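You operate a simulated robot arm through the tools that you are given. There is no shell and no other tool. Be economical: measure what you need, move in short steps, check, and stop when the job is done.

You run a simulated robot arm. Do the job below in one go: nothing can be reset, and whatever is moved stays where it is left.

Task
Clean the oil spot off the medium grey sock and blot it dry.
Fine: wet the grey spotting rag on the cleaner tin, rub, blot with the white blotting rag, put both rags back, then lay the sock in the pairing bay. What is to be rubbed or washed off counts as gone when no trace of it is left.

The check looks at the end state, three seconds after you hand in, the way a careful person would. Anything else that was tipped, shoved, dropped, spilled or broken makes it a failure.

Robot
A 7-joint arm with a two-finger gripper on a trunk, on a base that drives. Base frame: it is fixed to the floor where the robot stands at the start and does not move with it; the origin is under the middle of the robot, x ahead of it, y to its left, z up; the surface under the hand at the start is at about z = 800. Lengths are in mm, angles in rad, forces in N, time in s.
With the tool pointing down near the work surface it reaches from about 300 to 740 mm from the robot's upright axis, wherever it stands. Its first joint turns from -2.897 to 2.897 rad. Places, roughly: medium grey sock (25x6x3 cm) [400, -100, 800]; to pairing bay [400, -300, 800]. Payload 2.94 kg.
The tool frame sits at the grasp point between the pads (the TCP): z along the fingers, y along the line on which they close. The tips reach 30 mm beyond it. Largest opening 138 mm; the body of the gripper starts 109 mm behind the TCP.
Orientation is that of the tool frame in the base frame, as a unit quaternion [w, x, y, z]. With the fingers straight down and closing along the base's y, the tool's x points along the base's -x, its y along +y and its z along -z.

Tools
- The arm moves only by the tool play_rows. Its argument "increments" is a list of rows, each a list of 2 entries, a list of its own where there are three numbers: the shift along the tool's x, y, z in units of 150 mm (1.0 is 150 mm), then the turn, a rotation vector about the tool's x, y, z in units of 120 degrees (1.0 is 120 degrees). In form: [[[dx, dy, dz], [rx, ry, rz]], ...]. A call has 1 to 12 rows; each row is the pose to reach, as a shift and turn from the pose commanded when the call began, along the tool's axes at that moment. "jaw" is the opening, from 0 (shut) to 1 (fully open), set as the call begins (left out, the last holds). A call with a number of a shift or a turn outside -1 to 1 is refused whole. Rows are played at 5 a second. More than 50 mm and 0.15 rad between two rows, or a gripper value outside its range, and nothing of the call is played. Where a pose cannot be reached the arm comes as near as it can. A force on the tool above 40 N (or 10 N above the force at the start of the call, whichever is more), or a blocked arm, ends the call early, and 0.2 s more pass. The fingers move at their own pace and stop on an object; they squeeze with about 30 N. The grip force told is the motor's: it shows also when the fingers shut on nothing. Time passes only in rows, and 0.2 s behind the last, so rows that repeat a pose let the fingers close. It gives the time, the measured TCP pose, the force on the tool (base axes), the opening and the grip force at its end, in the units of the frame above (readings bear some noise), with the torque about the TCP (base axes, N m) and any sound that the robot's microphone picked up.
- Cameras (640 x 400 px; columns grow to the right, rows downward): "scene" is now at [-6.4, 89.3, 1453.9]; the picture's right is [-0.56, -0.83, 0.00], its down [-0.51, 0.34, -0.79] and it looks along [0.65, -0.44, -0.61] (base axes); focal length 296 px, centre (320, 200). "wrist" rides on the gripper at [71, 19, -146] in the tool frame; the picture's right is [-0.26, 0.97, 0.00], its down [-0.85, -0.23, -0.48] and it looks along [-0.46, -0.12, 0.88] (tool axes); focal length 280 px, centre (320, 200). There is no depth. A picture from a camera that has moved, and an enlarged one, comes with that camera's place and axes in the base frame and with its lens.
- get_image(camera): a new picture of that camera. No time passes.
- raise_lower(by): slides the trunk up (or, below 0, down) by that many mm; the arm and the scene camera ride with it, the base frame stays. It gives what a move gives, with no picture.
- roll_base(legs): drives the robot by 1 to 6 legs, each [ahead, left, turn to the left] in mm, mm and rad, along the robot's own axes; the way and the turn of a leg run together, so that a leg with both is an arc; at most 1500 mm and 3.142 rad a leg. The arm and the cameras ride along, it lands a little off, and it stops where it bumps. It gives what a move gives.
- aim_head(pan, tilt): turns the head with the scene camera to pan (to the left, within 1.501 rad either way) and tilt (down, from -0.506 to 1.204), counted from straight ahead of the robot. It gives what a move gives.
- enlarge(camera, box): a new picture of the part [left, top, right, bottom] of that camera's present view, enlarged. No time passes.
- hand_in(): hands the job in; it is judged then, once.

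Go step by step. Nothing tells you exact positions but the pictures and the camera data: compare them with the known pose of the tool, close in by small moves and look again before you grip or let go. The budget is 120 turns and 98 pictures, counting those below and the enlarged ones. Unless the task says otherwise, let go and move clear before handing in, and close with one line.

The tools are called after "Call:" by a JSON object that holds its "method" and its "body". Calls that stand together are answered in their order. play_rows: Moves the arm, as the interface text tells. Its arguments: {"type":"object","properties":{"increments":{"type":"array"},"jaw":{"type":"number"}},"required":["increments"]} The other tools are called the same way: raise_lower (by) slides the trunk up or down; roll_base (legs) drives the base; aim_head (pan, tilt) turns the head that bears the scene camera; get_image (camera) takes a picture; enlarge (camera, box) takes an enlarged picture of a part of a camera's view; hand_in () hands the job in.

At the start:

```text
clock: 0.0
tool_pos: [369.2, -225.8, 1108.5]
ee_rot: [0.0, 0.0, 1.0, -0.001]
force: [-0.3, -0.6, -0.7]
moment: [0.02, 0.03, 0.03]
grip_width: 138.1
grasp_force: 0.1
trunk travel left (down, up): [-300.0, 154.0]
robot x, y, heading: [1.0, 1.8, 0.003]
head pan, tilt: [-0.595, 0.661]
```

scene: 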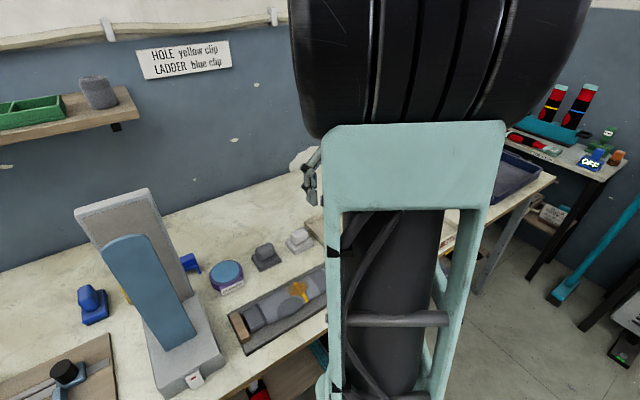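
wrist: 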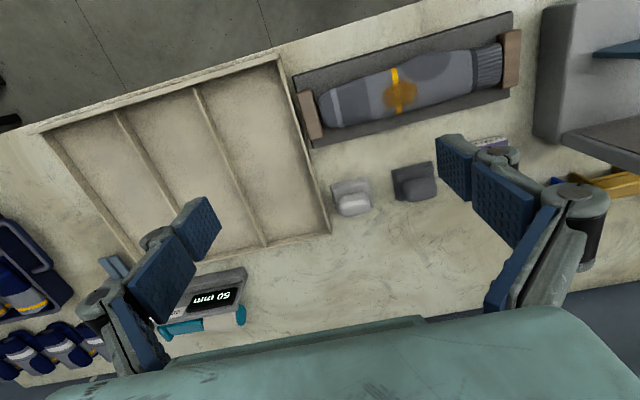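

I see the sock in a cradle at about (390, -105), a divided tray further to the right, and two small blocks, dark grey and light grey, that are probably the rags. I'll look closer before moving.

Call:
{"method": "enlarge", "body": {"camera": "wrist", "box": [260, 0, 640, 240]}}

Call:
{"method": "enlarge", "body": {"camera": "scene", "box": [60, 180, 340, 400]}}

Call:
{"method": "enlarge", "body": {"camera": "wrist", "box": [0, 40, 340, 400]}}

```text
1.67 times, centred on (450, 120) of wrist
camera zoom: at [298.2, -206.6, 1254.5], right [0.26, 0.97, 0.0], down [0.85, -0.23, 0.48], along [0.46, -0.12, -0.88], focal length 467 px, centre (103, 333)
```

zoom: 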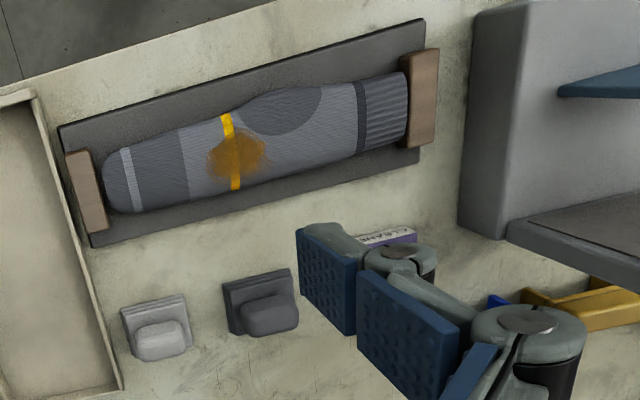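

```text
1.82 times, centred on (200, 290) of scene
camera zoom: at [-6.4, 89.3, 1453.9], right [-0.56, -0.83, 0.0], down [-0.51, 0.34, -0.79], along [0.65, -0.44, -0.61], focal length 538 px, centre (538, 36)
```

zoom: 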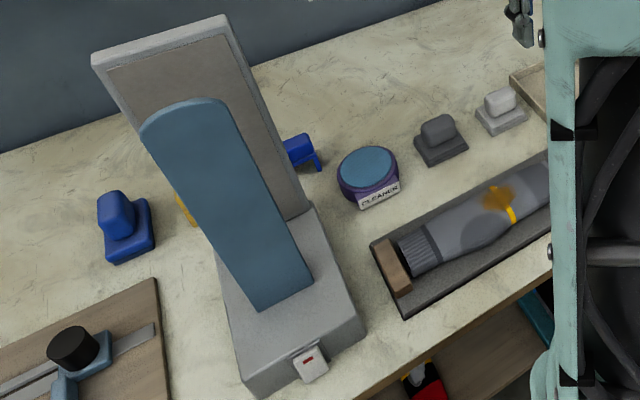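

```text
1.11 times, centred on (170, 220) of wrist
camera zoom: at [298.2, -206.6, 1254.5], right [0.26, 0.97, 0.0], down [0.85, -0.23, 0.48], along [0.46, -0.12, -0.88], focal length 312 px, centre (487, 178)
```

zoom: 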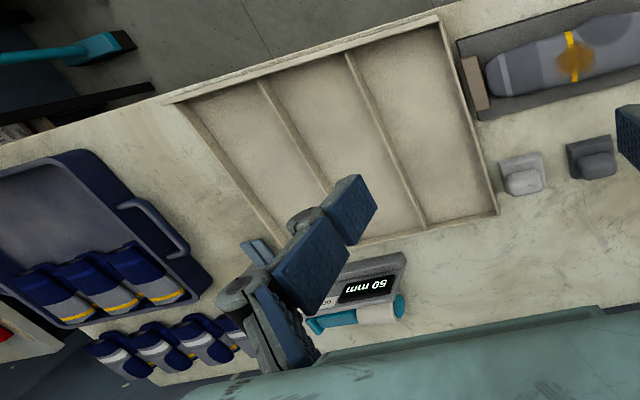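

The dark grey rag is at about (541, -95), the white rag at (541, -207), the tin at (535, 17) and the stain at about (385, -105). The nearest tray bay spans y from about -395 to -264. I'm moving above the dark rag for a better look.

Call:
{"method": "play_rows", "body": {"increments": [[[-0.23, 0.18, 0.1], [0, 0, 0]], [[-0.46, 0.36, 0.2], [0, 0, 0]], [[-0.69, 0.54, 0.3], [0, 0, 0]], [[-0.9, 0.7, 0.4], [0, 0, 0]], [[-1.0, 0.86, 0.5], [0, 0, 0]], [[-1.0, 0.86, 0.5], [0, 0, 0]]]}}

Call:
{"method": "get_image", "body": {"camera": "wrist"}}

Call:
{"method": "get_image", "body": {"camera": "scene"}}

```text
clock: 1.4
tool_pos: [514.8, -95.9, 1035.6]
ee_rot: [-0.001, 0.0, 1.0, 0.0]
force: [-0.1, 0.8, 0.4]
moment: [-0.02, 0.01, -0.03]
grip_width: 138.3
grasp_force: 0.0
trunk travel left (down, up): [-300.0, 154.0]
robot x, y, heading: [-1.3, -1.0, 0.001]
head pan, tilt: [-0.595, 0.661]
```

```text
92 pictures are left
camera wrist: at [445.0, -76.1, 1181.6], right [0.26, 0.96, 0.0], down [0.85, -0.23, 0.48], along [0.46, -0.12, -0.88], focal length 280 px, centre (320, 200)
```

wrist: 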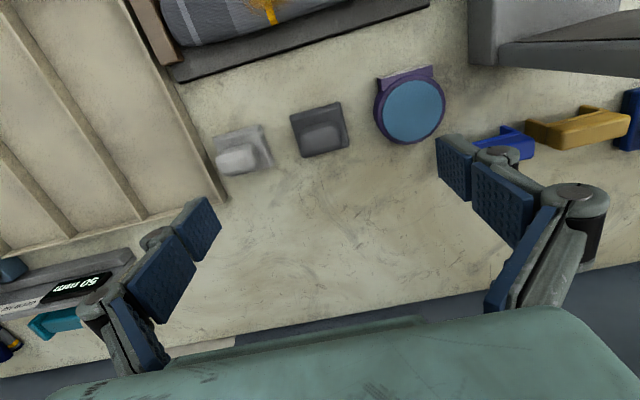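

```text
91 pictures are left
camera scene: at [-6.4, 89.4, 1453.9], right [-0.56, -0.83, 0.0], down [-0.51, 0.34, -0.79], along [0.65, -0.44, -0.61], focal length 296 px, centre (320, 200)
```

scene: 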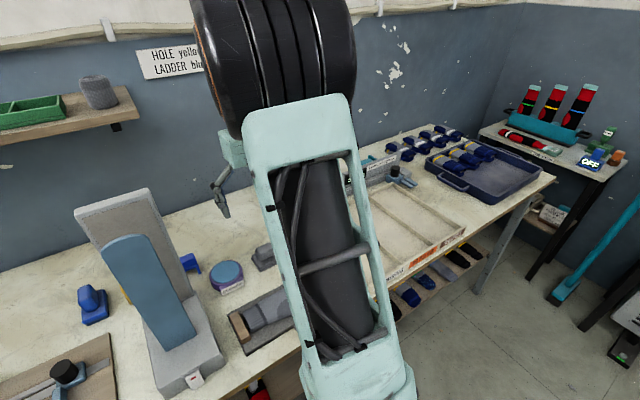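

The tray has labels on its front edge, so I'll read those first, then inspect the rags.

Call:
{"method": "enlarge", "body": {"camera": "scene", "box": [370, 200, 490, 290]}}

Call:
{"method": "enlarge", "body": {"camera": "wrist", "box": [180, 40, 480, 220]}}

```text
4.44 times, centred on (430, 245) of scene
camera zoom: at [-6.4, 89.4, 1453.9], right [-0.56, -0.83, 0.0], down [-0.51, 0.34, -0.79], along [0.65, -0.44, -0.61], focal length 1314 px, centre (-169, 0)
```

zoom: 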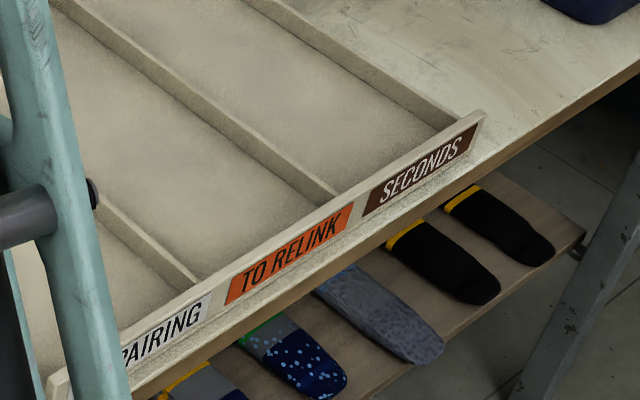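

```text
2.13 times, centred on (330, 130) of wrist
camera zoom: at [445.0, -76.1, 1181.6], right [0.26, 0.96, 0.0], down [0.85, -0.23, 0.48], along [0.46, -0.12, -0.88], focal length 598 px, centre (299, 349)
```

zoom: 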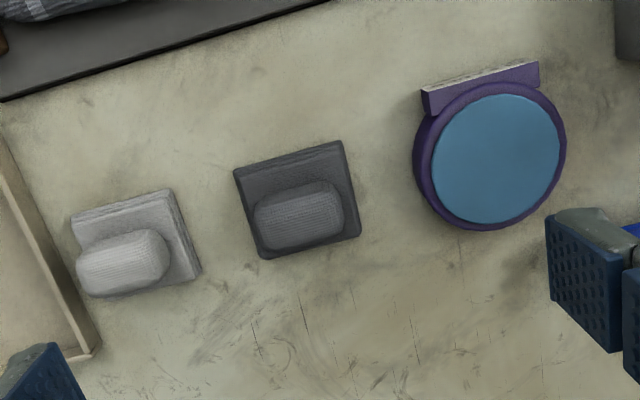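

The bay nearest the sock is labelled PAIRING. I'll check the rags' height from the side.

Call:
{"method": "enlarge", "body": {"camera": "scene", "box": [195, 225, 285, 285]}}

```text
6.67 times, centred on (240, 255) of scene
camera zoom: at [-6.4, 89.4, 1453.9], right [-0.56, -0.83, 0.0], down [-0.51, 0.34, -0.79], along [0.65, -0.44, -0.61], focal length 1971 px, centre (853, -167)
```

zoom: 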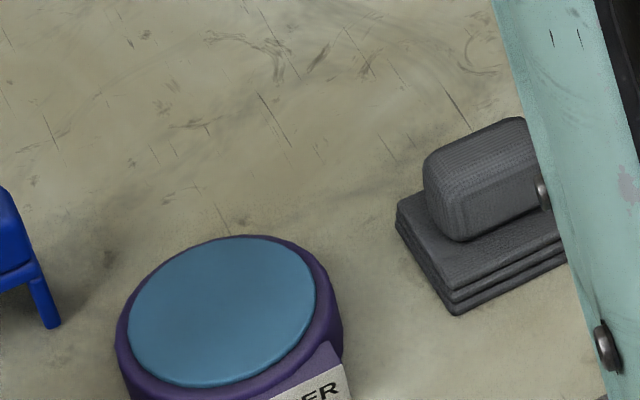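

I'm turning the gripper by 90° so it closes along x. That keeps the body and camera clear of the tall board, and it suits the sock too. I'll lower a bit over the dark rag at the same time.

Call:
{"method": "play_rows", "body": {"increments": [[[-0.02, 0, 0.05], [0, 0, -0.07]], [[-0.04, 0, 0.1], [0, 0, -0.14]], [[-0.06, 0, 0.15], [0, 0, -0.21]], [[-0.08, 0, 0.2], [0, 0, -0.28]], [[-0.1, -0.01, 0.25], [0, 0, -0.35]], [[-0.12, -0.01, 0.3], [0, 0, -0.42]], [[-0.14, -0.02, 0.35], [0, 0, -0.49]], [[-0.16, -0.02, 0.4], [0, 0, -0.56]], [[-0.168, -0.02, 0.45], [0, 0, -0.63]], [[-0.168, -0.02, 0.5], [0, 0, -0.7]], [[-0.168, -0.02, 0.55], [0, 0, -0.75]], [[-0.168, -0.02, 0.55], [0, 0, -0.75]]]}}

Call:
{"method": "get_image", "body": {"camera": "wrist"}}

```text
clock: 4.0
tool_pos: [543.4, -100.1, 951.1]
ee_rot: [0.0, 0.708, -0.707, 0.0]
force: [0.4, -0.5, 0.2]
moment: [-0.02, 0.0, 0.01]
grip_width: 137.8
grasp_force: 0.1
trunk travel left (down, up): [-300.0, 154.0]
robot x, y, heading: [-2.0, 1.1, 0.003]
head pan, tilt: [-0.595, 0.661]
```

```text
87 pictures are left
camera wrist: at [525.0, -170.7, 1097.3], right [-0.97, 0.26, 0.0], down [0.23, 0.85, 0.48], along [0.12, 0.46, -0.88], focal length 280 px, centre (320, 200)
```

wrist: 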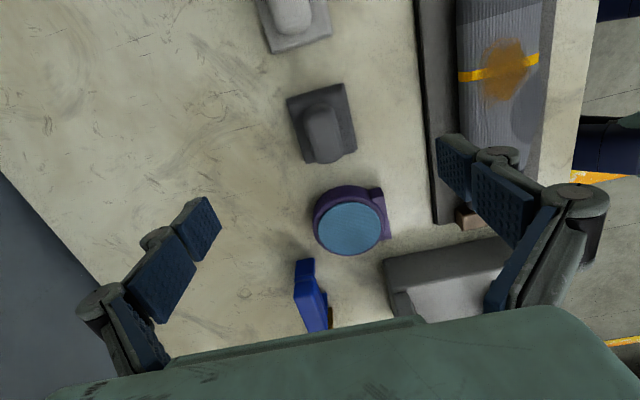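

The dark rag's knob is centred near (539, -103) with its long side along y. I'm partly closing the jaw and descending over it.

Call:
{"method": "play_rows", "body": {"increments": [[[0.02, 0.03, 0.2], [0, 0, 0]], [[0.02, 0.03, 0.4], [0, 0, 0]], [[0.02, 0.03, 0.55], [0, 0, 0]], [[0.02, 0.03, 0.55], [0, 0, 0]]], "jaw": 0.5}}

Call:
{"method": "get_image", "body": {"camera": "wrist"}}

Call:
{"method": "enlarge", "body": {"camera": "scene", "box": [200, 180, 360, 280]}}

```text
clock: 5.0
tool_pos: [540.3, -102.9, 867.3]
ee_rot: [0.0, -0.707, 0.707, 0.0]
force: [0.5, 0.0, -0.1]
moment: [-0.05, 0.01, 0.05]
grip_width: 69.1
grasp_force: 0.0
trunk travel left (down, up): [-300.0, 154.0]
robot x, y, heading: [3.1, -1.8, 0.0]
head pan, tilt: [-0.595, 0.661]
```

```text
86 pictures are left
camera wrist: at [521.5, -174.5, 1014.3], right [-0.97, 0.26, 0.0], down [0.23, 0.85, 0.48], along [0.12, 0.46, -0.88], focal length 280 px, centre (320, 200)
```

wrist: 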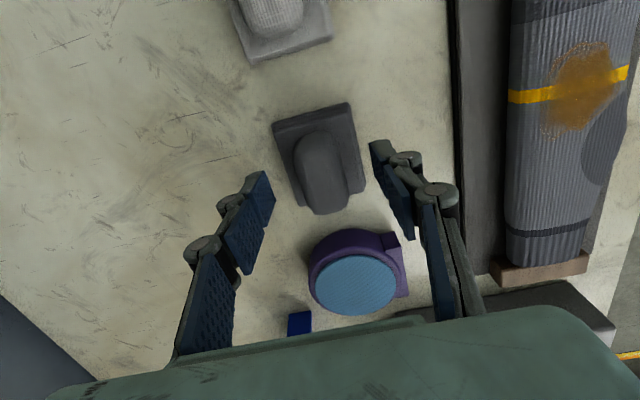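

```text
4.00 times, centred on (280, 230) of scene
camera zoom: at [-6.3, 89.3, 1454.0], right [-0.56, -0.83, 0.0], down [-0.51, 0.34, -0.79], along [0.65, -0.44, -0.61], focal length 1183 px, centre (480, 80)
```

zoom: 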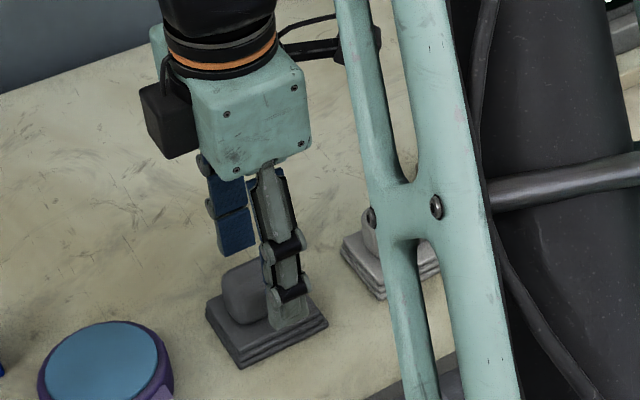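

It's well aligned. I'm lowering so the fingertips sit just above the pad, then closing.

Call:
{"method": "play_rows", "body": {"increments": [[[0, 0, 0.05], [0, 0, 0]], [[0, 0, 0.1], [0, 0, 0]], [[0, 0, 0.1], [0, 0, 0]]]}}

Call:
{"method": "play_rows", "body": {"increments": [[[0, 0, 0], [0, 0, 0]], [[0, 0, 0], [0, 0, 0]], [[0, 0, 0], [0, 0, 0]], [[0, 0, 0], [0, 0, 0]]], "jaw": 0}}

Call:
{"method": "enlarge", "body": {"camera": "scene", "box": [200, 180, 360, 280]}}

```text
clock: 5.8
tool_pos: [540.2, -103.1, 854.0]
ee_rot: [0.0, -0.707, 0.707, 0.0]
force: [-1.0, 0.0, 0.2]
moment: [-0.01, -0.02, -0.02]
grip_width: 69.1
grasp_force: 0.1
trunk travel left (down, up): [-300.0, 154.0]
robot x, y, heading: [1.0, -2.3, -0.001]
head pan, tilt: [-0.595, 0.661]
```

```text
clock: 6.8
tool_pos: [540.6, -102.7, 852.4]
ee_rot: [0.0, 0.707, -0.707, -0.001]
force: [0.2, 0.5, 0.1]
moment: [-0.03, -0.01, 0.0]
grip_width: 29.0
grasp_force: 30.0
trunk travel left (down, up): [-300.0, 154.0]
robot x, y, heading: [0.4, 2.2, -0.001]
head pan, tilt: [-0.595, 0.661]
```

```text
4.00 times, centred on (280, 230) of scene
camera zoom: at [-6.3, 89.3, 1453.9], right [-0.56, -0.83, 0.0], down [-0.51, 0.34, -0.79], along [0.65, -0.44, -0.61], focal length 1183 px, centre (480, 80)
```

zoom: 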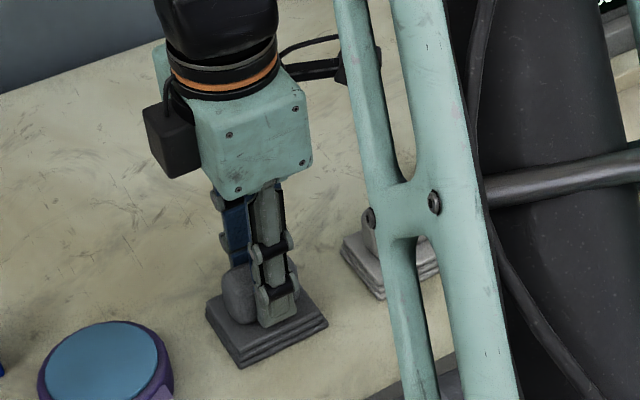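

I have the rag, gripped at 29 mm. I'm lifting it and carrying it over the tin at about (540, 19).

Call:
{"method": "play_rows", "body": {"increments": [[[0, 0, -0.2], [0, 0, 0]], [[0, 0, -0.45], [0, 0, 0]], [[-0.25, 0, -0.45], [0, 0, 0]], [[-0.5, 0, -0.45], [0, 0, 0]], [[-0.7, 0, -0.45], [0, 0, 0]], [[-0.81, 0, -0.45], [0, 0, 0]], [[-0.81, 0, -0.45], [0, 0, 0]]]}}

Call:
{"method": "get_image", "body": {"camera": "scene"}}

Call:
{"method": "get_image", "body": {"camera": "wrist"}}

```text
clock: 8.4
tool_pos: [538.7, 16.9, 920.9]
ee_rot: [-0.001, 0.707, -0.707, 0.0]
force: [-0.7, 0.6, 0.1]
moment: [-0.01, 0.0, -0.04]
grip_width: 28.9
grasp_force: 29.8
trunk travel left (down, up): [-300.0, 154.0]
robot x, y, heading: [-1.7, -1.7, -0.003]
head pan, tilt: [-0.595, 0.661]
```

```text
83 pictures are left
camera scene: at [-6.3, 89.3, 1453.9], right [-0.56, -0.83, 0.0], down [-0.51, 0.34, -0.79], along [0.65, -0.44, -0.61], focal length 296 px, centre (320, 200)
```

scene: 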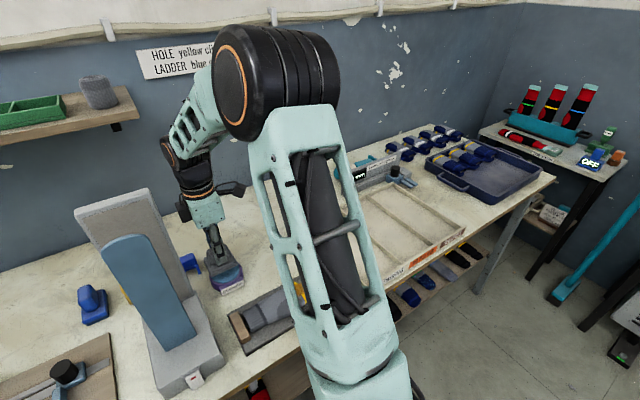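

```text
82 pictures are left
camera wrist: at [520.3, -54.0, 1066.5], right [-0.96, 0.26, 0.0], down [0.23, 0.85, 0.48], along [0.12, 0.46, -0.88], focal length 280 px, centre (320, 200)
```

wrist: 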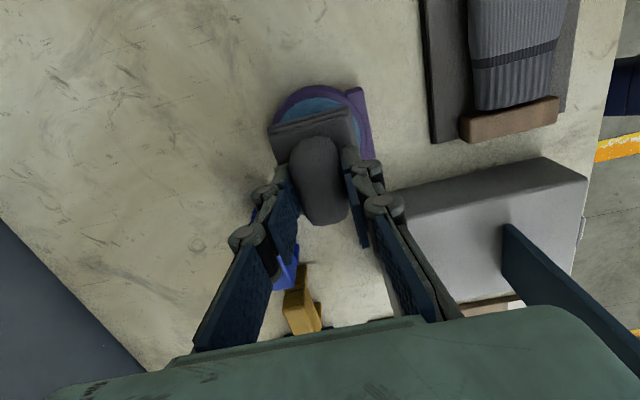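

It's aligned over the tin. I'm lowering onto it until there's light contact.

Call:
{"method": "play_rows", "body": {"increments": [[[-0.01, 0, 0.1], [0, 0, 0]], [[-0.01, 0, 0.2], [0, 0, 0]], [[-0.01, 0, 0.23], [0, 0, 0]], [[-0.01, 0, 0.25], [0, 0, 0]], [[-0.01, 0, 0.27], [0, 0, 0]], [[-0.01, 0, 0.27], [0, 0, 0]]]}}

Call:
{"method": "enlarge", "body": {"camera": "scene", "box": [160, 220, 290, 310]}}

```text
clock: 9.6
tool_pos: [539.9, 20.7, 886.5]
ee_rot: [0.003, -0.706, 0.708, -0.003]
force: [-9.4, -1.2, 22.4]
moment: [-0.06, 0.41, -0.03]
grip_width: 29.0
grasp_force: 29.8
trunk travel left (down, up): [-300.0, 154.0]
robot x, y, heading: [-1.0, -1.0, 0.0]
head pan, tilt: [-0.595, 0.661]
stopped in row 5: the force on the tool passed its limit at 43 N (the readings are from after the stop); the commanded pose is now the measured one
```

```text
4.44 times, centred on (225, 265) of scene
camera zoom: at [-10.2, 89.1, 1454.0], right [-0.56, -0.83, 0.0], down [-0.51, 0.34, -0.79], along [0.66, -0.44, -0.61], focal length 1314 px, centre (742, -89)
```

zoom: 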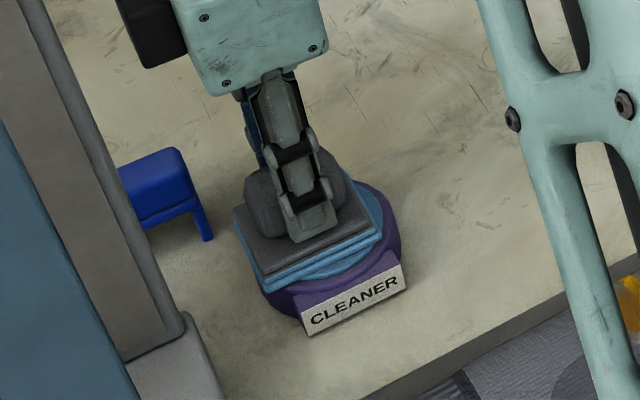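

Contact is firm at TCP z of about 886 and the rag's lower layers have turned blue, so it's wet. I'm lifting and checking that the tin stays put.

Call:
{"method": "play_rows", "body": {"increments": [[[0, 0, -0.02], [0, 0, 0]], [[0, 0, -0.1], [0, 0, 0]], [[0, 0, -0.3], [0, 0, 0]], [[0, 0, -0.4], [0, 0, 0]], [[0, 0, -0.4], [0, 0, 0]]]}}

Call:
{"method": "enlarge", "body": {"camera": "scene", "box": [160, 200, 320, 310]}}

```text
clock: 10.8
tool_pos: [540.9, 21.1, 943.5]
ee_rot: [0.001, -0.707, 0.708, -0.004]
force: [0.2, -0.2, -0.4]
moment: [0.0, -0.02, 0.0]
grip_width: 28.7
grasp_force: 30.1
trunk travel left (down, up): [-300.0, 154.0]
robot x, y, heading: [-0.8, 2.2, -0.0]
head pan, tilt: [-0.595, 0.661]
```

```text
3.64 times, centred on (240, 255) of scene
camera zoom: at [-6.4, 89.3, 1453.9], right [-0.56, -0.83, 0.0], down [-0.51, 0.34, -0.79], along [0.65, -0.44, -0.61], focal length 1075 px, centre (611, 0)
```

zoom: 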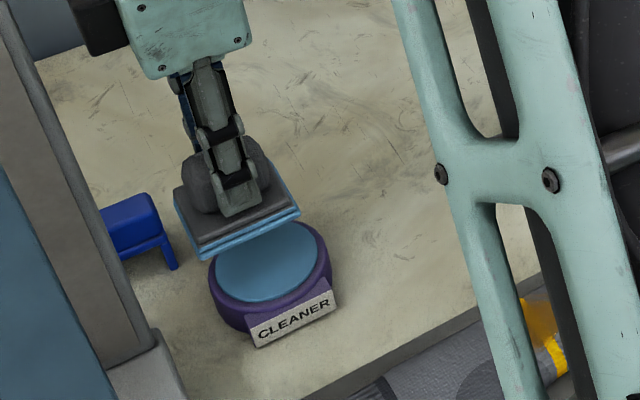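

The rag is wet and the tin hasn't moved. I'm now carrying it over the stain, about (380, -112), with the sock top estimated at z≈842.

Call:
{"method": "play_rows", "body": {"increments": [[[0.3, 0, -0.05], [0, 0, 0]], [[0.5, 0.2, -0.1], [0, 0, 0]], [[0.65, 0.45, -0.1], [0, 0, 0]], [[0.75, 0.7, -0.1], [0, 0, 0]], [[0.85, 0.9, -0.1], [0, 0, 0]], [[0.88, 1.0, -0.1], [0, 0, 0]], [[0.88, 1.0, -0.1], [0, 0, 0]]]}}

Call:
{"method": "get_image", "body": {"camera": "wrist"}}

Call:
{"method": "get_image", "body": {"camera": "scene"}}

```text
clock: 12.4
tool_pos: [390.8, -111.5, 957.9]
ee_rot: [0.003, -0.707, 0.707, -0.003]
force: [0.6, 0.4, -0.4]
moment: [0.03, -0.01, -0.01]
grip_width: 29.1
grasp_force: 29.9
trunk travel left (down, up): [-300.0, 154.0]
robot x, y, heading: [1.2, -2.8, 0.001]
head pan, tilt: [-0.595, 0.661]
```

```text
79 pictures are left
camera wrist: at [370.4, -182.2, 1103.6], right [-0.96, 0.26, -0.01], down [0.23, 0.85, 0.48], along [0.13, 0.46, -0.88], focal length 280 px, centre (320, 200)
```

wrist: 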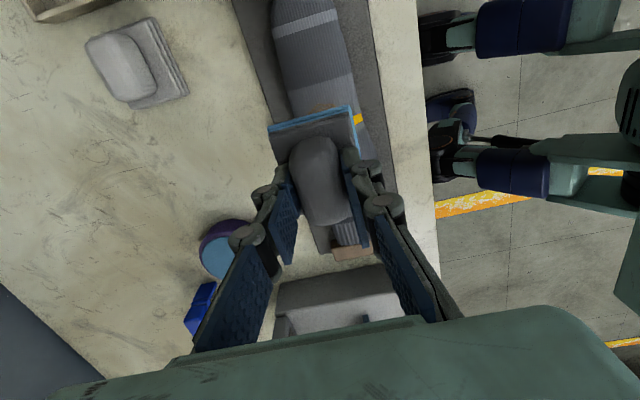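

```text
78 pictures are left
camera scene: at [-6.5, 89.3, 1453.9], right [-0.56, -0.83, 0.0], down [-0.51, 0.34, -0.79], along [0.65, -0.44, -0.61], focal length 296 px, centre (320, 200)
```

scene: 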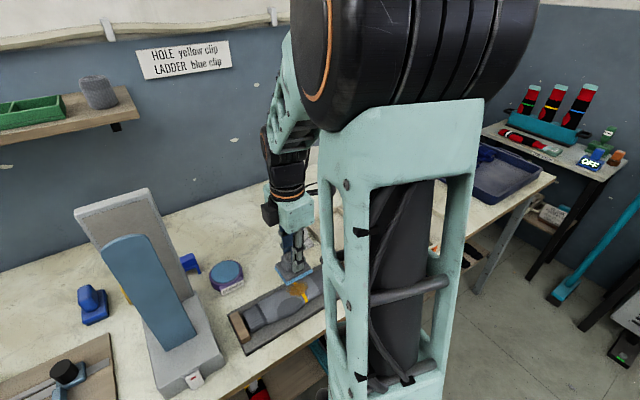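

The sock's axis is at x≈379. I'm centring there and lowering in small steps.

Call:
{"method": "play_rows", "body": {"increments": [[[0.0, 0.075, 0.15], [0, 0, 0]], [[0.0, 0.075, 0.3], [0, 0, 0]], [[0.0, 0.075, 0.35], [0, 0, 0]], [[0.0, 0.075, 0.37], [0, 0, 0]], [[0.0, 0.075, 0.37], [0, 0, 0]]]}}

Call:
{"method": "enlarge", "body": {"camera": "scene", "box": [220, 240, 340, 360]}}

Call:
{"method": "get_image", "body": {"camera": "wrist"}}

```text
clock: 13.6
tool_pos: [379.8, -111.7, 901.8]
ee_rot: [0.002, -0.706, 0.708, -0.004]
force: [-1.2, -0.1, 0.4]
moment: [-0.02, 0.0, 0.01]
grip_width: 28.8
grasp_force: 30.2
trunk travel left (down, up): [-300.0, 154.0]
robot x, y, heading: [2.6, 3.2, 0.001]
head pan, tilt: [-0.595, 0.661]
```

```text
3.33 times, centred on (280, 300) of scene
camera zoom: at [-6.4, 89.3, 1453.9], right [-0.56, -0.83, 0.0], down [-0.51, 0.34, -0.79], along [0.65, -0.44, -0.61], focal length 986 px, centre (453, -133)
```

zoom: 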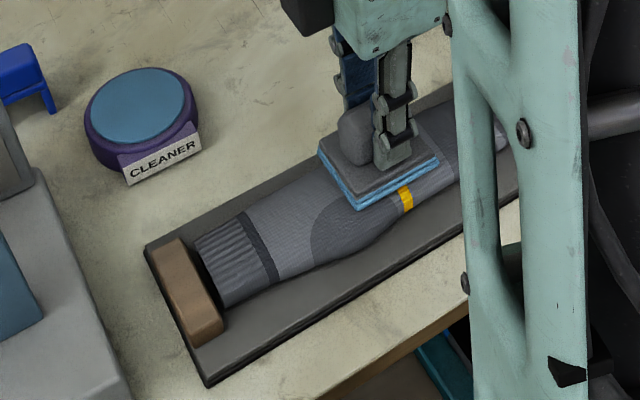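

```text
76 pictures are left
camera wrist: at [360.3, -182.9, 1047.8], right [-0.96, 0.26, -0.01], down [0.23, 0.85, 0.48], along [0.13, 0.46, -0.88], focal length 280 px, centre (320, 200)
```

wrist: 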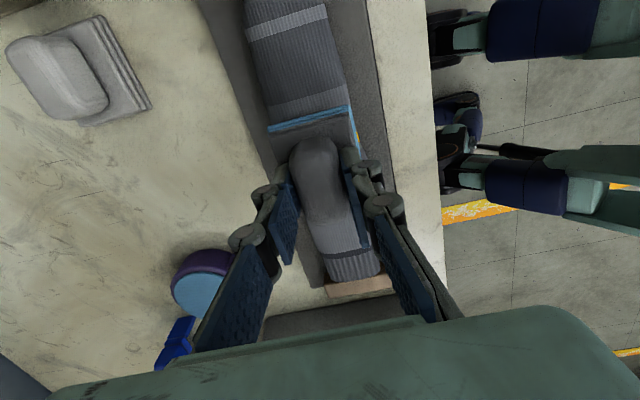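

The pad is just above the sock and over the stain. I'm going down in 1–2 mm steps.

Call:
{"method": "play_rows", "body": {"increments": [[[0, 0, 0.01], [0, 0, 0]], [[0, 0, 0.02], [0, 0, 0]], [[0, 0, 0.02], [0, 0, 0]]]}}

Call:
{"method": "play_rows", "body": {"increments": [[[0, 0, 0.01], [0, 0, 0]], [[0, 0, 0.02], [0, 0, 0]], [[0, 0, 0.02], [0, 0, 0]]]}}

```text
clock: 14.4
tool_pos: [380.9, -111.1, 900.0]
ee_rot: [0.002, -0.706, 0.708, -0.003]
force: [0.4, 0.2, -0.8]
moment: [-0.01, -0.01, -0.03]
grip_width: 28.9
grasp_force: 30.4
trunk travel left (down, up): [-300.0, 154.0]
robot x, y, heading: [2.0, 0.5, -0.002]
head pan, tilt: [-0.595, 0.661]
```

```text
clock: 15.2
tool_pos: [380.8, -111.8, 895.4]
ee_rot: [0.002, -0.707, 0.707, -0.003]
force: [0.0, 0.6, 0.2]
moment: [0.02, 0.01, 0.02]
grip_width: 29.1
grasp_force: 30.0
trunk travel left (down, up): [-300.0, 154.0]
robot x, y, heading: [-2.0, -2.6, 0.0]
head pan, tilt: [-0.595, 0.661]
```

Call:
{"method": "play_rows", "body": {"increments": [[[0, 0, 0.01], [0, 0, 0]], [[0, 0, 0.02], [0, 0, 0]], [[0, 0, 0.02], [0, 0, 0]]]}}

Call:
{"method": "play_rows", "body": {"increments": [[[0, 0, 0.01], [0, 0, 0]], [[0, 0, 0.015], [0, 0, 0]], [[0, 0, 0.015], [0, 0, 0]]]}}

```text
clock: 16.0
tool_pos: [379.7, -112.3, 894.6]
ee_rot: [0.001, -0.706, 0.708, -0.003]
force: [-0.5, 0.7, -0.9]
moment: [-0.04, 0.0, 0.02]
grip_width: 29.0
grasp_force: 29.8
trunk travel left (down, up): [-300.0, 154.0]
robot x, y, heading: [-0.9, 3.8, 0.003]
head pan, tilt: [-0.595, 0.661]
```

```text
clock: 16.8
tool_pos: [380.5, -113.1, 893.7]
ee_rot: [0.003, -0.707, 0.708, -0.005]
force: [0.3, -3.0, 14.9]
moment: [0.18, 0.1, -0.01]
grip_width: 28.8
grasp_force: 30.4
trunk travel left (down, up): [-300.0, 154.0]
robot x, y, heading: [-0.1, -1.7, -0.005]
head pan, tilt: [-0.595, 0.661]
```

Contact is at TCP z≈893 with about 15 N. I'm rubbing along the sock's length in short strokes.

Call:
{"method": "play_rows", "body": {"increments": [[[0.07, 0, 0], [0, 0, 0]], [[0.14, 0, 0], [0, 0, 0]], [[0.07, 0, 0], [0, 0, 0]], [[0, 0, 0], [0, 0, 0]], [[-0.07, 0, 0], [0, 0, 0]], [[-0.14, 0, 0], [0, 0, 0]], [[-0.07, 0, 0], [0, 0, 0]], [[0, 0, 0], [0, 0, 0]], [[0.07, 0, 0], [0, 0, 0]], [[0.14, 0, 0], [0, 0, 0]], [[0.07, 0, 0], [0, 0, 0]], [[0, 0, 0], [0, 0, 0]]]}}

Call:
{"method": "enlarge", "body": {"camera": "scene", "box": [220, 240, 340, 360]}}

```text
clock: 18.5
tool_pos: [380.9, -94.7, 892.9]
ee_rot: [-0.006, 0.709, -0.705, 0.001]
force: [-5.4, 5.3, 21.8]
moment: [-0.25, 0.34, -0.09]
grip_width: 29.0
grasp_force: 30.1
trunk travel left (down, up): [-300.0, 154.0]
robot x, y, heading: [0.9, 2.2, 0.005]
head pan, tilt: [-0.595, 0.661]
stopped in row 8: the force on the tool passed its limit at 43 N (the readings are from after the stop); the commanded pose is now the measured one
```

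```text
3.33 times, centred on (280, 300) of scene
camera zoom: at [-9.1, 90.6, 1453.7], right [-0.56, -0.83, 0.0], down [-0.51, 0.34, -0.79], along [0.66, -0.44, -0.61], focal length 986 px, centre (453, -133)
```

zoom: 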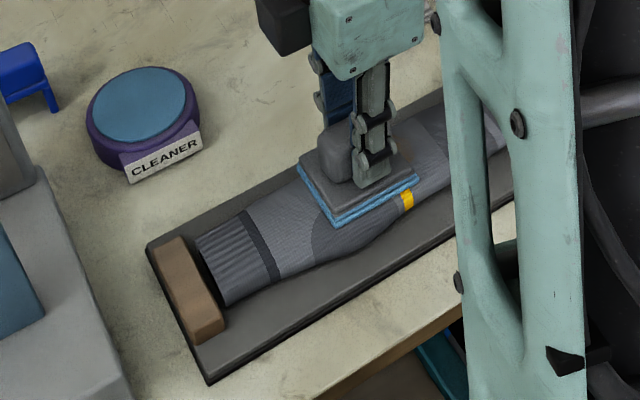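

The force grew toward the heel, where the sock is probably a bit higher. I'll lift and check the stain and the pad.

Call:
{"method": "play_rows", "body": {"increments": [[[0, 0, -0.05], [0, 0, 0]], [[-0.2, 0, -0.3], [0, 0, 0]], [[-0.45, 0, -0.4], [0, 0, 0]], [[-0.6, 0, -0.4], [0, 0, 0]], [[-0.6, 0, -0.4], [0, 0, 0]]]}}

Call:
{"method": "get_image", "body": {"camera": "wrist"}}

Call:
{"method": "enlarge", "body": {"camera": "scene", "box": [220, 240, 340, 360]}}

```text
clock: 19.7
tool_pos: [381.2, -5.6, 950.5]
ee_rot: [-0.005, 0.709, -0.705, 0.0]
force: [-0.1, -0.1, -0.1]
moment: [-0.02, 0.02, 0.0]
grip_width: 28.8
grasp_force: 29.7
trunk travel left (down, up): [-300.0, 154.0]
robot x, y, heading: [-0.2, 0.9, 0.002]
head pan, tilt: [-0.595, 0.661]
```

```text
74 pictures are left
camera wrist: at [361.3, -76.7, 1096.4], right [-0.97, 0.26, 0.0], down [0.22, 0.85, 0.48], along [0.13, 0.47, -0.88], focal length 280 px, centre (320, 200)
```

wrist: 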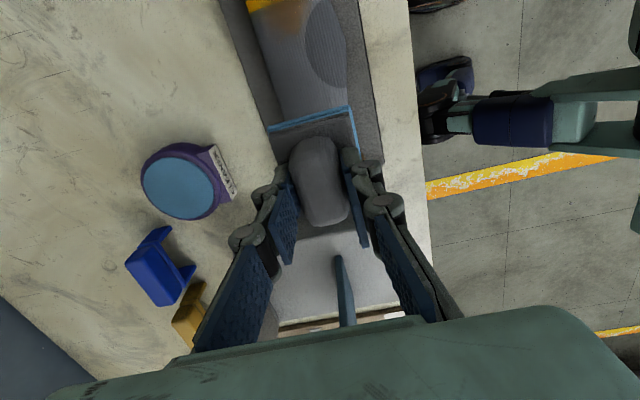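

```text
3.33 times, centred on (280, 300) of scene
camera zoom: at [-6.5, 89.7, 1453.9], right [-0.56, -0.83, 0.0], down [-0.51, 0.34, -0.79], along [0.65, -0.44, -0.61], focal length 986 px, centre (453, -133)
```

zoom: 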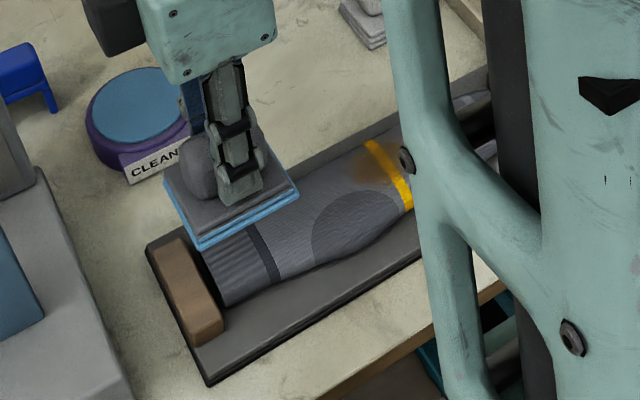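

It works: the stain is fading, and what's left is around (385, -107). I'm going back and rubbing with lighter contact.

Call:
{"method": "play_rows", "body": {"increments": [[[0.25, 0, 0], [0, 0, 0]], [[0.5, 0, 0.05], [0, 0, 0]], [[0.7, 0, 0.2], [0, 0, 0]], [[0.7, 0, 0.34], [0, 0, 0]], [[0.7, 0, 0.365], [0, 0, 0]], [[0.7, 0, 0.375], [0, 0, 0]], [[0.7, 0, 0.375], [0, 0, 0]]]}}

```text
clock: 21.3
tool_pos: [382.6, -112.3, 895.0]
ee_rot: [-0.004, 0.708, -0.706, 0.0]
force: [0.8, 0.1, -0.1]
moment: [0.01, 0.03, -0.01]
grip_width: 29.0
grasp_force: 29.9
trunk travel left (down, up): [-300.0, 154.0]
robot x, y, heading: [1.6, 4.6, 0.009]
head pan, tilt: [-0.595, 0.661]
```

Call:
{"method": "play_rows", "body": {"increments": [[[0, 0, 0.012], [0, 0, 0]], [[0.06, 0, 0.014], [0, 0, 0]], [[0.1, 0, 0.015], [0, 0, 0]], [[0.05, 0, 0.013], [0, 0, 0]], [[0, 0, 0.011], [0, 0, 0]], [[-0.05, 0, 0.008], [0, 0, 0]], [[-0.1, 0, 0.005], [0, 0, 0]], [[-0.05, 0, 0.008], [0, 0, 0]], [[0, 0, 0.011], [0, 0, 0]], [[0.05, 0, 0.013], [0, 0, 0]], [[0, 0, 0.011], [0, 0, 0]]]}}

```text
clock: 23.7
tool_pos: [382.5, -110.1, 893.1]
ee_rot: [-0.004, 0.708, -0.707, 0.001]
force: [-0.5, -1.3, 3.7]
moment: [-0.18, 0.06, -0.01]
grip_width: 29.2
grasp_force: 30.4
trunk travel left (down, up): [-300.0, 154.0]
robot x, y, heading: [-0.9, 4.3, -0.002]
head pan, tilt: [-0.595, 0.661]
```

The contact is light, about 4 N. I'm pressing slightly more and covering some x offset as well.

Call:
{"method": "play_rows", "body": {"increments": [[[0, 0, 0.004], [0, 0, 0]], [[0.05, 0.03, 0.006], [0, 0, 0]], [[0.1, 0.05, 0.008], [0, 0, 0]], [[0.05, 0.05, 0.006], [0, 0, 0]], [[0, 0.05, 0.004], [0, 0, 0]], [[-0.05, 0.03, 0.001], [0, 0, 0]], [[-0.1, 0, -0.002], [0, 0, 0]], [[-0.05, -0.04, 0.001], [0, 0, 0]], [[0, -0.05, 0.004], [0, 0, 0]], [[0.06, -0.05, 0.006], [0, 0, 0]], [[0.03, -0.02, 0.005], [0, 0, 0]], [[0, 0, 0.004], [0, 0, 0]]]}}

Call:
{"method": "play_rows", "body": {"increments": [[[0, 0, -0.1], [0, 0, 0]], [[0, 0, -0.35], [0, 0, 0]], [[-0.2, -0.2, -0.4], [0, 0, 0]], [[-0.4, -0.4, -0.4], [0, 0, 0]], [[-0.5, -0.6, -0.4], [0, 0, 0]], [[-0.5, -0.7, -0.4], [0, 0, 0]], [[-0.5, -0.7, -0.4], [0, 0, 0]]]}}

Call:
{"method": "get_image", "body": {"camera": "wrist"}}

Call:
{"method": "enlarge", "body": {"camera": "scene", "box": [220, 240, 340, 360]}}

```text
clock: 26.3
tool_pos: [382.4, -111.6, 893.1]
ee_rot: [-0.004, 0.708, -0.706, 0.001]
force: [1.4, -4.0, 6.4]
moment: [-0.26, -0.03, -0.03]
grip_width: 28.8
grasp_force: 29.4
trunk travel left (down, up): [-300.0, 154.0]
robot x, y, heading: [1.3, 1.0, -0.001]
head pan, tilt: [-0.595, 0.661]
```

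```text
clock: 27.9
tool_pos: [484.4, -37.3, 953.5]
ee_rot: [-0.004, 0.708, -0.706, 0.0]
force: [-0.4, -0.4, 0.0]
moment: [-0.02, -0.04, -0.06]
grip_width: 29.1
grasp_force: 29.9
trunk travel left (down, up): [-300.0, 154.0]
robot x, y, heading: [-0.3, 3.7, 0.005]
head pan, tilt: [-0.595, 0.661]
```

```text
72 pictures are left
camera wrist: at [466.0, -108.4, 1098.3], right [-0.97, 0.26, 0.0], down [0.22, 0.85, 0.48], along [0.13, 0.47, -0.88], focal length 280 px, centre (320, 200)
```

wrist: 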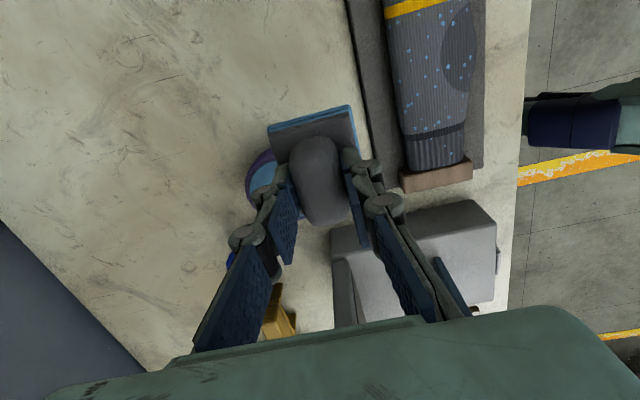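

```text
3.33 times, centred on (280, 300) of scene
camera zoom: at [-6.5, 89.7, 1453.9], right [-0.56, -0.83, 0.0], down [-0.51, 0.34, -0.79], along [0.65, -0.44, -0.61], focal length 986 px, centre (453, -133)
```

zoom: 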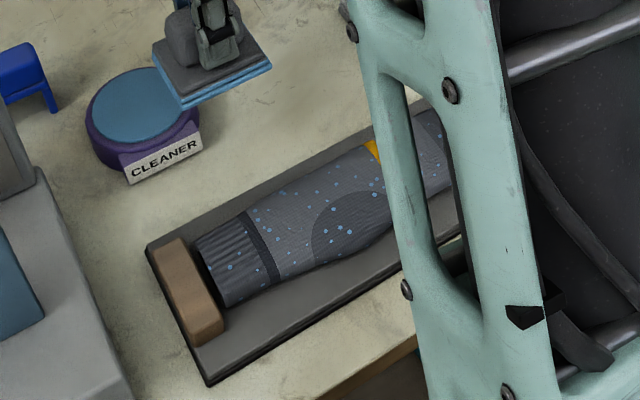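

The sock now shows wet cleaner droplets. I'm moving above the grey rag's home spot and checking the stain area before putting it back.

Call:
{"method": "play_rows", "body": {"increments": [[[0.2, -0.18, 0], [0, 0, 0]], [[0.38, -0.35, 0], [0, 0, 0]], [[0.438, -0.373, 0.05], [0, 0, 0]], [[0.438, -0.373, 0.05], [0, 0, 0]]]}}

Call:
{"method": "get_image", "body": {"camera": "wrist"}}

Call:
{"method": "enlarge", "body": {"camera": "wrist", "box": [400, 0, 600, 200]}}

```text
clock: 28.9
tool_pos: [542.2, -100.8, 945.3]
ee_rot: [-0.004, 0.709, -0.705, 0.001]
force: [0.1, 0.3, -0.5]
moment: [-0.01, 0.0, 0.01]
grip_width: 28.8
grasp_force: 30.8
trunk travel left (down, up): [-300.0, 154.0]
robot x, y, heading: [-0.8, -1.3, 0.003]
head pan, tilt: [-0.595, 0.661]
```

```text
70 pictures are left
camera wrist: at [522.1, -172.6, 1090.9], right [-0.97, 0.26, 0.0], down [0.22, 0.85, 0.48], along [0.13, 0.47, -0.88], focal length 280 px, centre (320, 200)
```

wrist: 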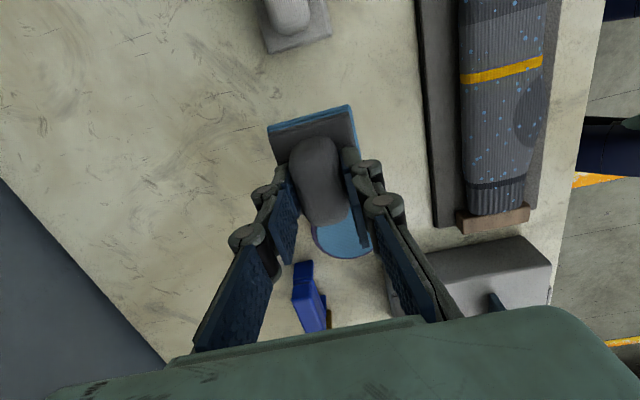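

```text
2.00 times, centred on (500, 100) of wrist
camera zoom: at [522.1, -172.6, 1090.9], right [-0.97, 0.26, 0.0], down [0.22, 0.85, 0.48], along [0.13, 0.47, -0.88], focal length 561 px, centre (-40, 400)
```

zoom: 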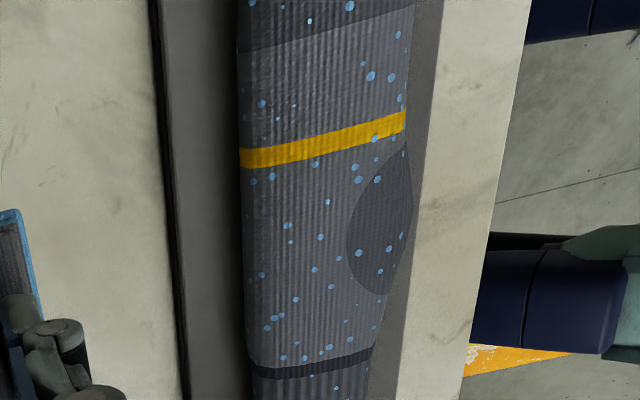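

The stain is fully gone and only moisture remains. I'm setting the grey rag back on its spot.

Call:
{"method": "play_rows", "body": {"increments": [[[0.01, 0, 0.2], [0, 0, 0]], [[0.01, 0, 0.4], [0, 0, 0]], [[0.01, 0, 0.55], [0, 0, 0]], [[0.01, 0, 0.59], [0, 0, 0]], [[0.01, 0, 0.605], [0, 0, 0]], [[0.01, 0, 0.605], [0, 0, 0]]]}}

Call:
{"method": "play_rows", "body": {"increments": [[[0, 0, 0.005], [0, 0, 0]], [[0, 0, 0.01], [0, 0, 0]], [[0, 0, 0.01], [0, 0, 0]]]}}

```text
clock: 30.3
tool_pos: [543.8, -103.2, 853.7]
ee_rot: [-0.004, 0.708, -0.706, 0.0]
force: [-0.2, -0.1, -0.3]
moment: [0.0, -0.01, -0.05]
grip_width: 28.9
grasp_force: 30.2
trunk travel left (down, up): [-300.0, 154.0]
robot x, y, heading: [-1.3, 2.8, 0.004]
head pan, tilt: [-0.595, 0.661]
```

```text
clock: 31.1
tool_pos: [543.2, -103.3, 852.4]
ee_rot: [-0.005, 0.708, -0.706, 0.0]
force: [-0.8, 0.6, -0.6]
moment: [-0.03, 0.0, -0.01]
grip_width: 28.8
grasp_force: 30.0
trunk travel left (down, up): [-300.0, 154.0]
robot x, y, heading: [2.0, -2.2, -0.003]
head pan, tilt: [-0.595, 0.661]
```

I'm trimming x by 2.5 mm, letting go and rising.

Call:
{"method": "play_rows", "body": {"increments": [[[0, 0.017, 0], [0, 0, 0]], [[0, 0.017, 0], [0, 0, 0]]]}}

Call:
{"method": "play_rows", "body": {"increments": [[[0, 0, 0], [0, 0, 0]], [[0, 0, 0], [0, 0, 0]], [[0, 0, 0], [0, 0, 0]], [[0, 0, -0.1], [0, 0, 0]], [[0, 0, -0.3], [0, 0, 0]], [[0, 0, -0.55], [0, 0, 0]], [[0, 0, -0.55], [0, 0, 0]]], "jaw": 0.5}}

Call:
{"method": "get_image", "body": {"camera": "wrist"}}

```text
clock: 31.7
tool_pos: [541.4, -102.9, 853.9]
ee_rot: [-0.005, 0.708, -0.706, -0.001]
force: [0.3, -0.3, -0.7]
moment: [-0.03, -0.02, -0.02]
grip_width: 28.8
grasp_force: 29.7
trunk travel left (down, up): [-300.0, 154.0]
robot x, y, heading: [-2.2, 3.3, -0.001]
head pan, tilt: [-0.595, 0.661]
```

```text
clock: 33.3
tool_pos: [538.8, -103.2, 938.3]
ee_rot: [-0.005, 0.709, -0.705, 0.001]
force: [0.7, -0.5, -0.3]
moment: [0.01, -0.03, 0.01]
grip_width: 69.1
grasp_force: 0.0
trunk travel left (down, up): [-300.0, 154.0]
robot x, y, heading: [-0.1, 1.1, -0.001]
head pan, tilt: [-0.595, 0.661]
```

```text
68 pictures are left
camera wrist: at [519.9, -174.0, 1083.2], right [-0.97, 0.26, 0.0], down [0.22, 0.85, 0.48], along [0.13, 0.47, -0.88], focal length 280 px, centre (320, 200)
```

wrist: 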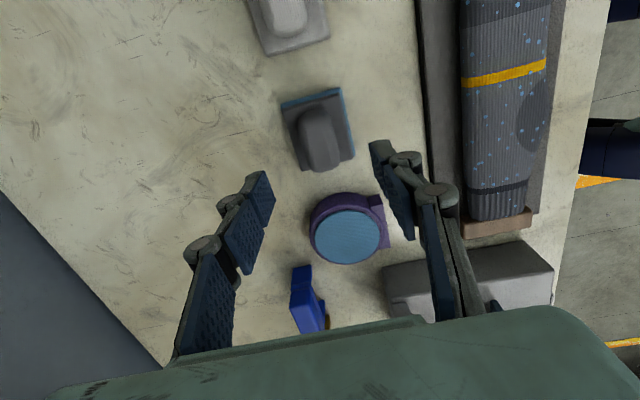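

The grey rag is back. Next is the white rag near (540, -205).

Call:
{"method": "play_rows", "body": {"increments": [[[0.25, 0, 0], [0, 0, 0]], [[0.5, 0, 0], [0, 0, 0]], [[0.68, 0, 0.1], [0, 0, 0]], [[0.68, 0, 0.35], [0, 0, 0]], [[0.68, 0, 0.45], [0, 0, 0]], [[0.68, 0, 0.45], [0, 0, 0]]]}}

Call:
{"method": "get_image", "body": {"camera": "wrist"}}

```text
clock: 34.7
tool_pos: [540.5, -205.0, 867.9]
ee_rot: [-0.004, 0.709, -0.705, 0.001]
force: [0.8, 0.0, 0.0]
moment: [0.01, -0.02, 0.03]
grip_width: 69.0
grasp_force: 0.0
trunk travel left (down, up): [-300.0, 154.0]
robot x, y, heading: [-1.3, 3.3, -0.001]
head pan, tilt: [-0.595, 0.661]
```

```text
67 pictures are left
camera wrist: at [520.3, -276.7, 1013.1], right [-0.97, 0.26, 0.0], down [0.22, 0.85, 0.48], along [0.13, 0.47, -0.88], focal length 280 px, centre (320, 200)
```

wrist: 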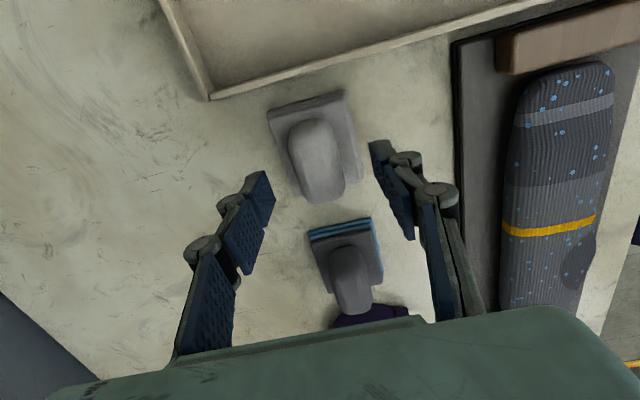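

The white rag is at about (541, -212). I'm trimming the position, lowering and gripping.

Call:
{"method": "play_rows", "body": {"increments": [[[0.05, 0, 0], [0, 0, 0]], [[0.05, 0, 0.05], [0, 0, 0]], [[0.05, 0, 0.098], [0, 0, 0]], [[0.05, 0, 0.098], [0, 0, 0]]]}}

Call:
{"method": "play_rows", "body": {"increments": [[[0, 0, 0], [0, 0, 0]], [[0, 0, 0], [0, 0, 0]], [[0, 0, 0], [0, 0, 0]], [[0, 0, 0], [0, 0, 0]]], "jaw": 0}}

Call:
{"method": "get_image", "body": {"camera": "wrist"}}

```text
clock: 35.7
tool_pos: [541.3, -211.4, 852.6]
ee_rot: [-0.005, 0.708, -0.706, -0.001]
force: [-0.4, -0.3, -0.7]
moment: [0.0, 0.01, 0.01]
grip_width: 68.8
grasp_force: 0.1
trunk travel left (down, up): [-300.0, 154.0]
robot x, y, heading: [2.3, 0.0, -0.0]
head pan, tilt: [-0.595, 0.661]
```

```text
clock: 36.7
tool_pos: [541.1, -212.1, 854.1]
ee_rot: [-0.005, 0.708, -0.707, 0.0]
force: [0.7, -0.1, -0.4]
moment: [-0.02, -0.02, -0.02]
grip_width: 28.8
grasp_force: 29.8
trunk travel left (down, up): [-300.0, 154.0]
robot x, y, heading: [0.5, 2.8, -0.003]
head pan, tilt: [-0.595, 0.661]
```

```text
66 pictures are left
camera wrist: at [521.5, -283.6, 999.1], right [-0.97, 0.26, 0.0], down [0.22, 0.85, 0.48], along [0.13, 0.47, -0.88], focal length 280 px, centre (320, 200)
```

wrist: 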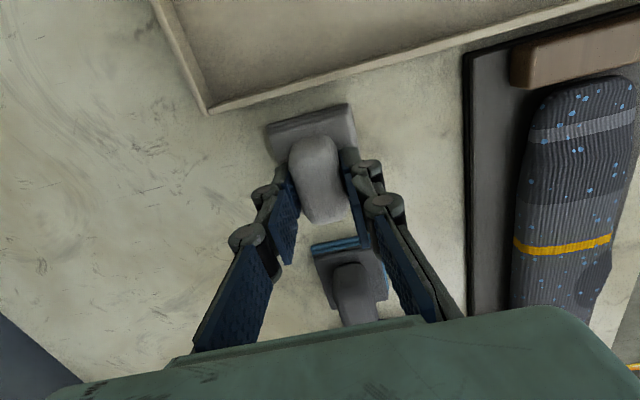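

I have the white rag (home: 541, -212, 853). I'm lifting it and carrying it over the sock.

Call:
{"method": "play_rows", "body": {"increments": [[[0, 0, -0.25], [0, 0, 0]], [[0, 0, -0.5], [0, 0, 0]], [[-0.1, 0.2, -0.6], [0, 0, 0]], [[-0.25, 0.42, -0.6], [0, 0, 0]], [[-0.4, 0.65, -0.6], [0, 0, 0]], [[-0.55, 0.85, -0.6], [0, 0, 0]], [[-0.68, 1.0, -0.6], [0, 0, 0]], [[-0.68, 1.0, -0.6], [0, 0, 0]]]}}

Call:
{"method": "play_rows", "body": {"increments": [[[0, 0.06, 0.1], [0, 0, 0]], [[0, 0.06, 0.2], [0, 0, 0]], [[0, 0.06, 0.3], [0, 0, 0]], [[0, 0.06, 0.3], [0, 0, 0]]]}}

```text
clock: 38.5
tool_pos: [389.9, -110.1, 942.6]
ee_rot: [-0.004, 0.708, -0.706, 0.001]
force: [-0.7, 0.5, -1.1]
moment: [0.0, 0.0, -0.03]
grip_width: 28.9
grasp_force: 29.9
trunk travel left (down, up): [-300.0, 154.0]
robot x, y, heading: [-0.1, 1.9, -0.001]
head pan, tilt: [-0.595, 0.661]
```

```text
clock: 39.5
tool_pos: [383.3, -110.1, 897.6]
ee_rot: [-0.004, 0.708, -0.706, 0.0]
force: [-0.2, 0.0, -0.8]
moment: [-0.02, 0.02, -0.02]
grip_width: 29.0
grasp_force: 29.5
trunk travel left (down, up): [-300.0, 154.0]
robot x, y, heading: [-1.2, 1.5, -0.0]
head pan, tilt: [-0.595, 0.661]
```

Now pressing down gently to blot.

Call:
{"method": "play_rows", "body": {"increments": [[[0, 0, 0.015], [0, 0, 0]], [[0, 0, 0.025], [0, 0, 0]], [[0, 0, 0.025], [0, 0, 0]]]}}

Call:
{"method": "play_rows", "body": {"increments": [[[0, 0, 0.006], [0, 0, 0]], [[0, 0, 0.012], [0, 0, 0]], [[0, 0, 0.012], [0, 0, 0]], [[0, 0, 0.012], [0, 0, 0]]]}}

Call:
{"method": "enlarge", "body": {"camera": "scene", "box": [220, 240, 340, 360]}}

```text
clock: 40.3
tool_pos: [381.7, -111.5, 893.2]
ee_rot: [-0.005, 0.709, -0.705, 0.0]
force: [0.0, -0.2, -0.5]
moment: [0.0, 0.0, 0.02]
grip_width: 29.2
grasp_force: 29.9
trunk travel left (down, up): [-300.0, 154.0]
robot x, y, heading: [-0.5, 0.0, 0.004]
head pan, tilt: [-0.595, 0.661]
```

```text
clock: 41.3
tool_pos: [381.6, -110.6, 892.4]
ee_rot: [-0.005, 0.708, -0.706, 0.002]
force: [2.3, -0.8, 12.8]
moment: [0.06, 0.02, -0.03]
grip_width: 29.0
grasp_force: 29.9
trunk travel left (down, up): [-300.0, 154.0]
robot x, y, heading: [2.9, 1.2, 0.003]
head pan, tilt: [-0.595, 0.661]
```

```text
3.33 times, centred on (280, 300) of scene
camera zoom: at [-7.3, 89.9, 1454.0], right [-0.56, -0.83, 0.0], down [-0.51, 0.34, -0.79], along [0.65, -0.44, -0.61], focal length 986 px, centre (453, -133)
```

zoom: 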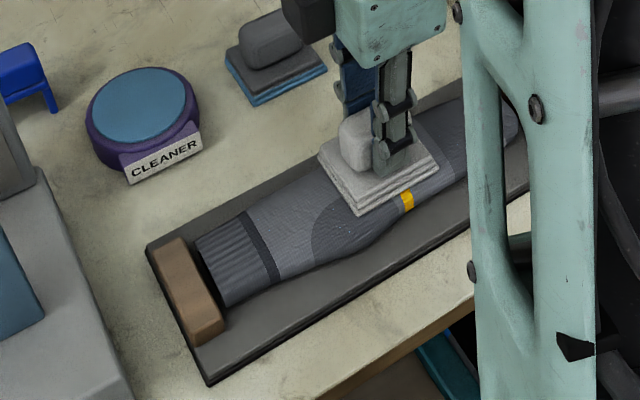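

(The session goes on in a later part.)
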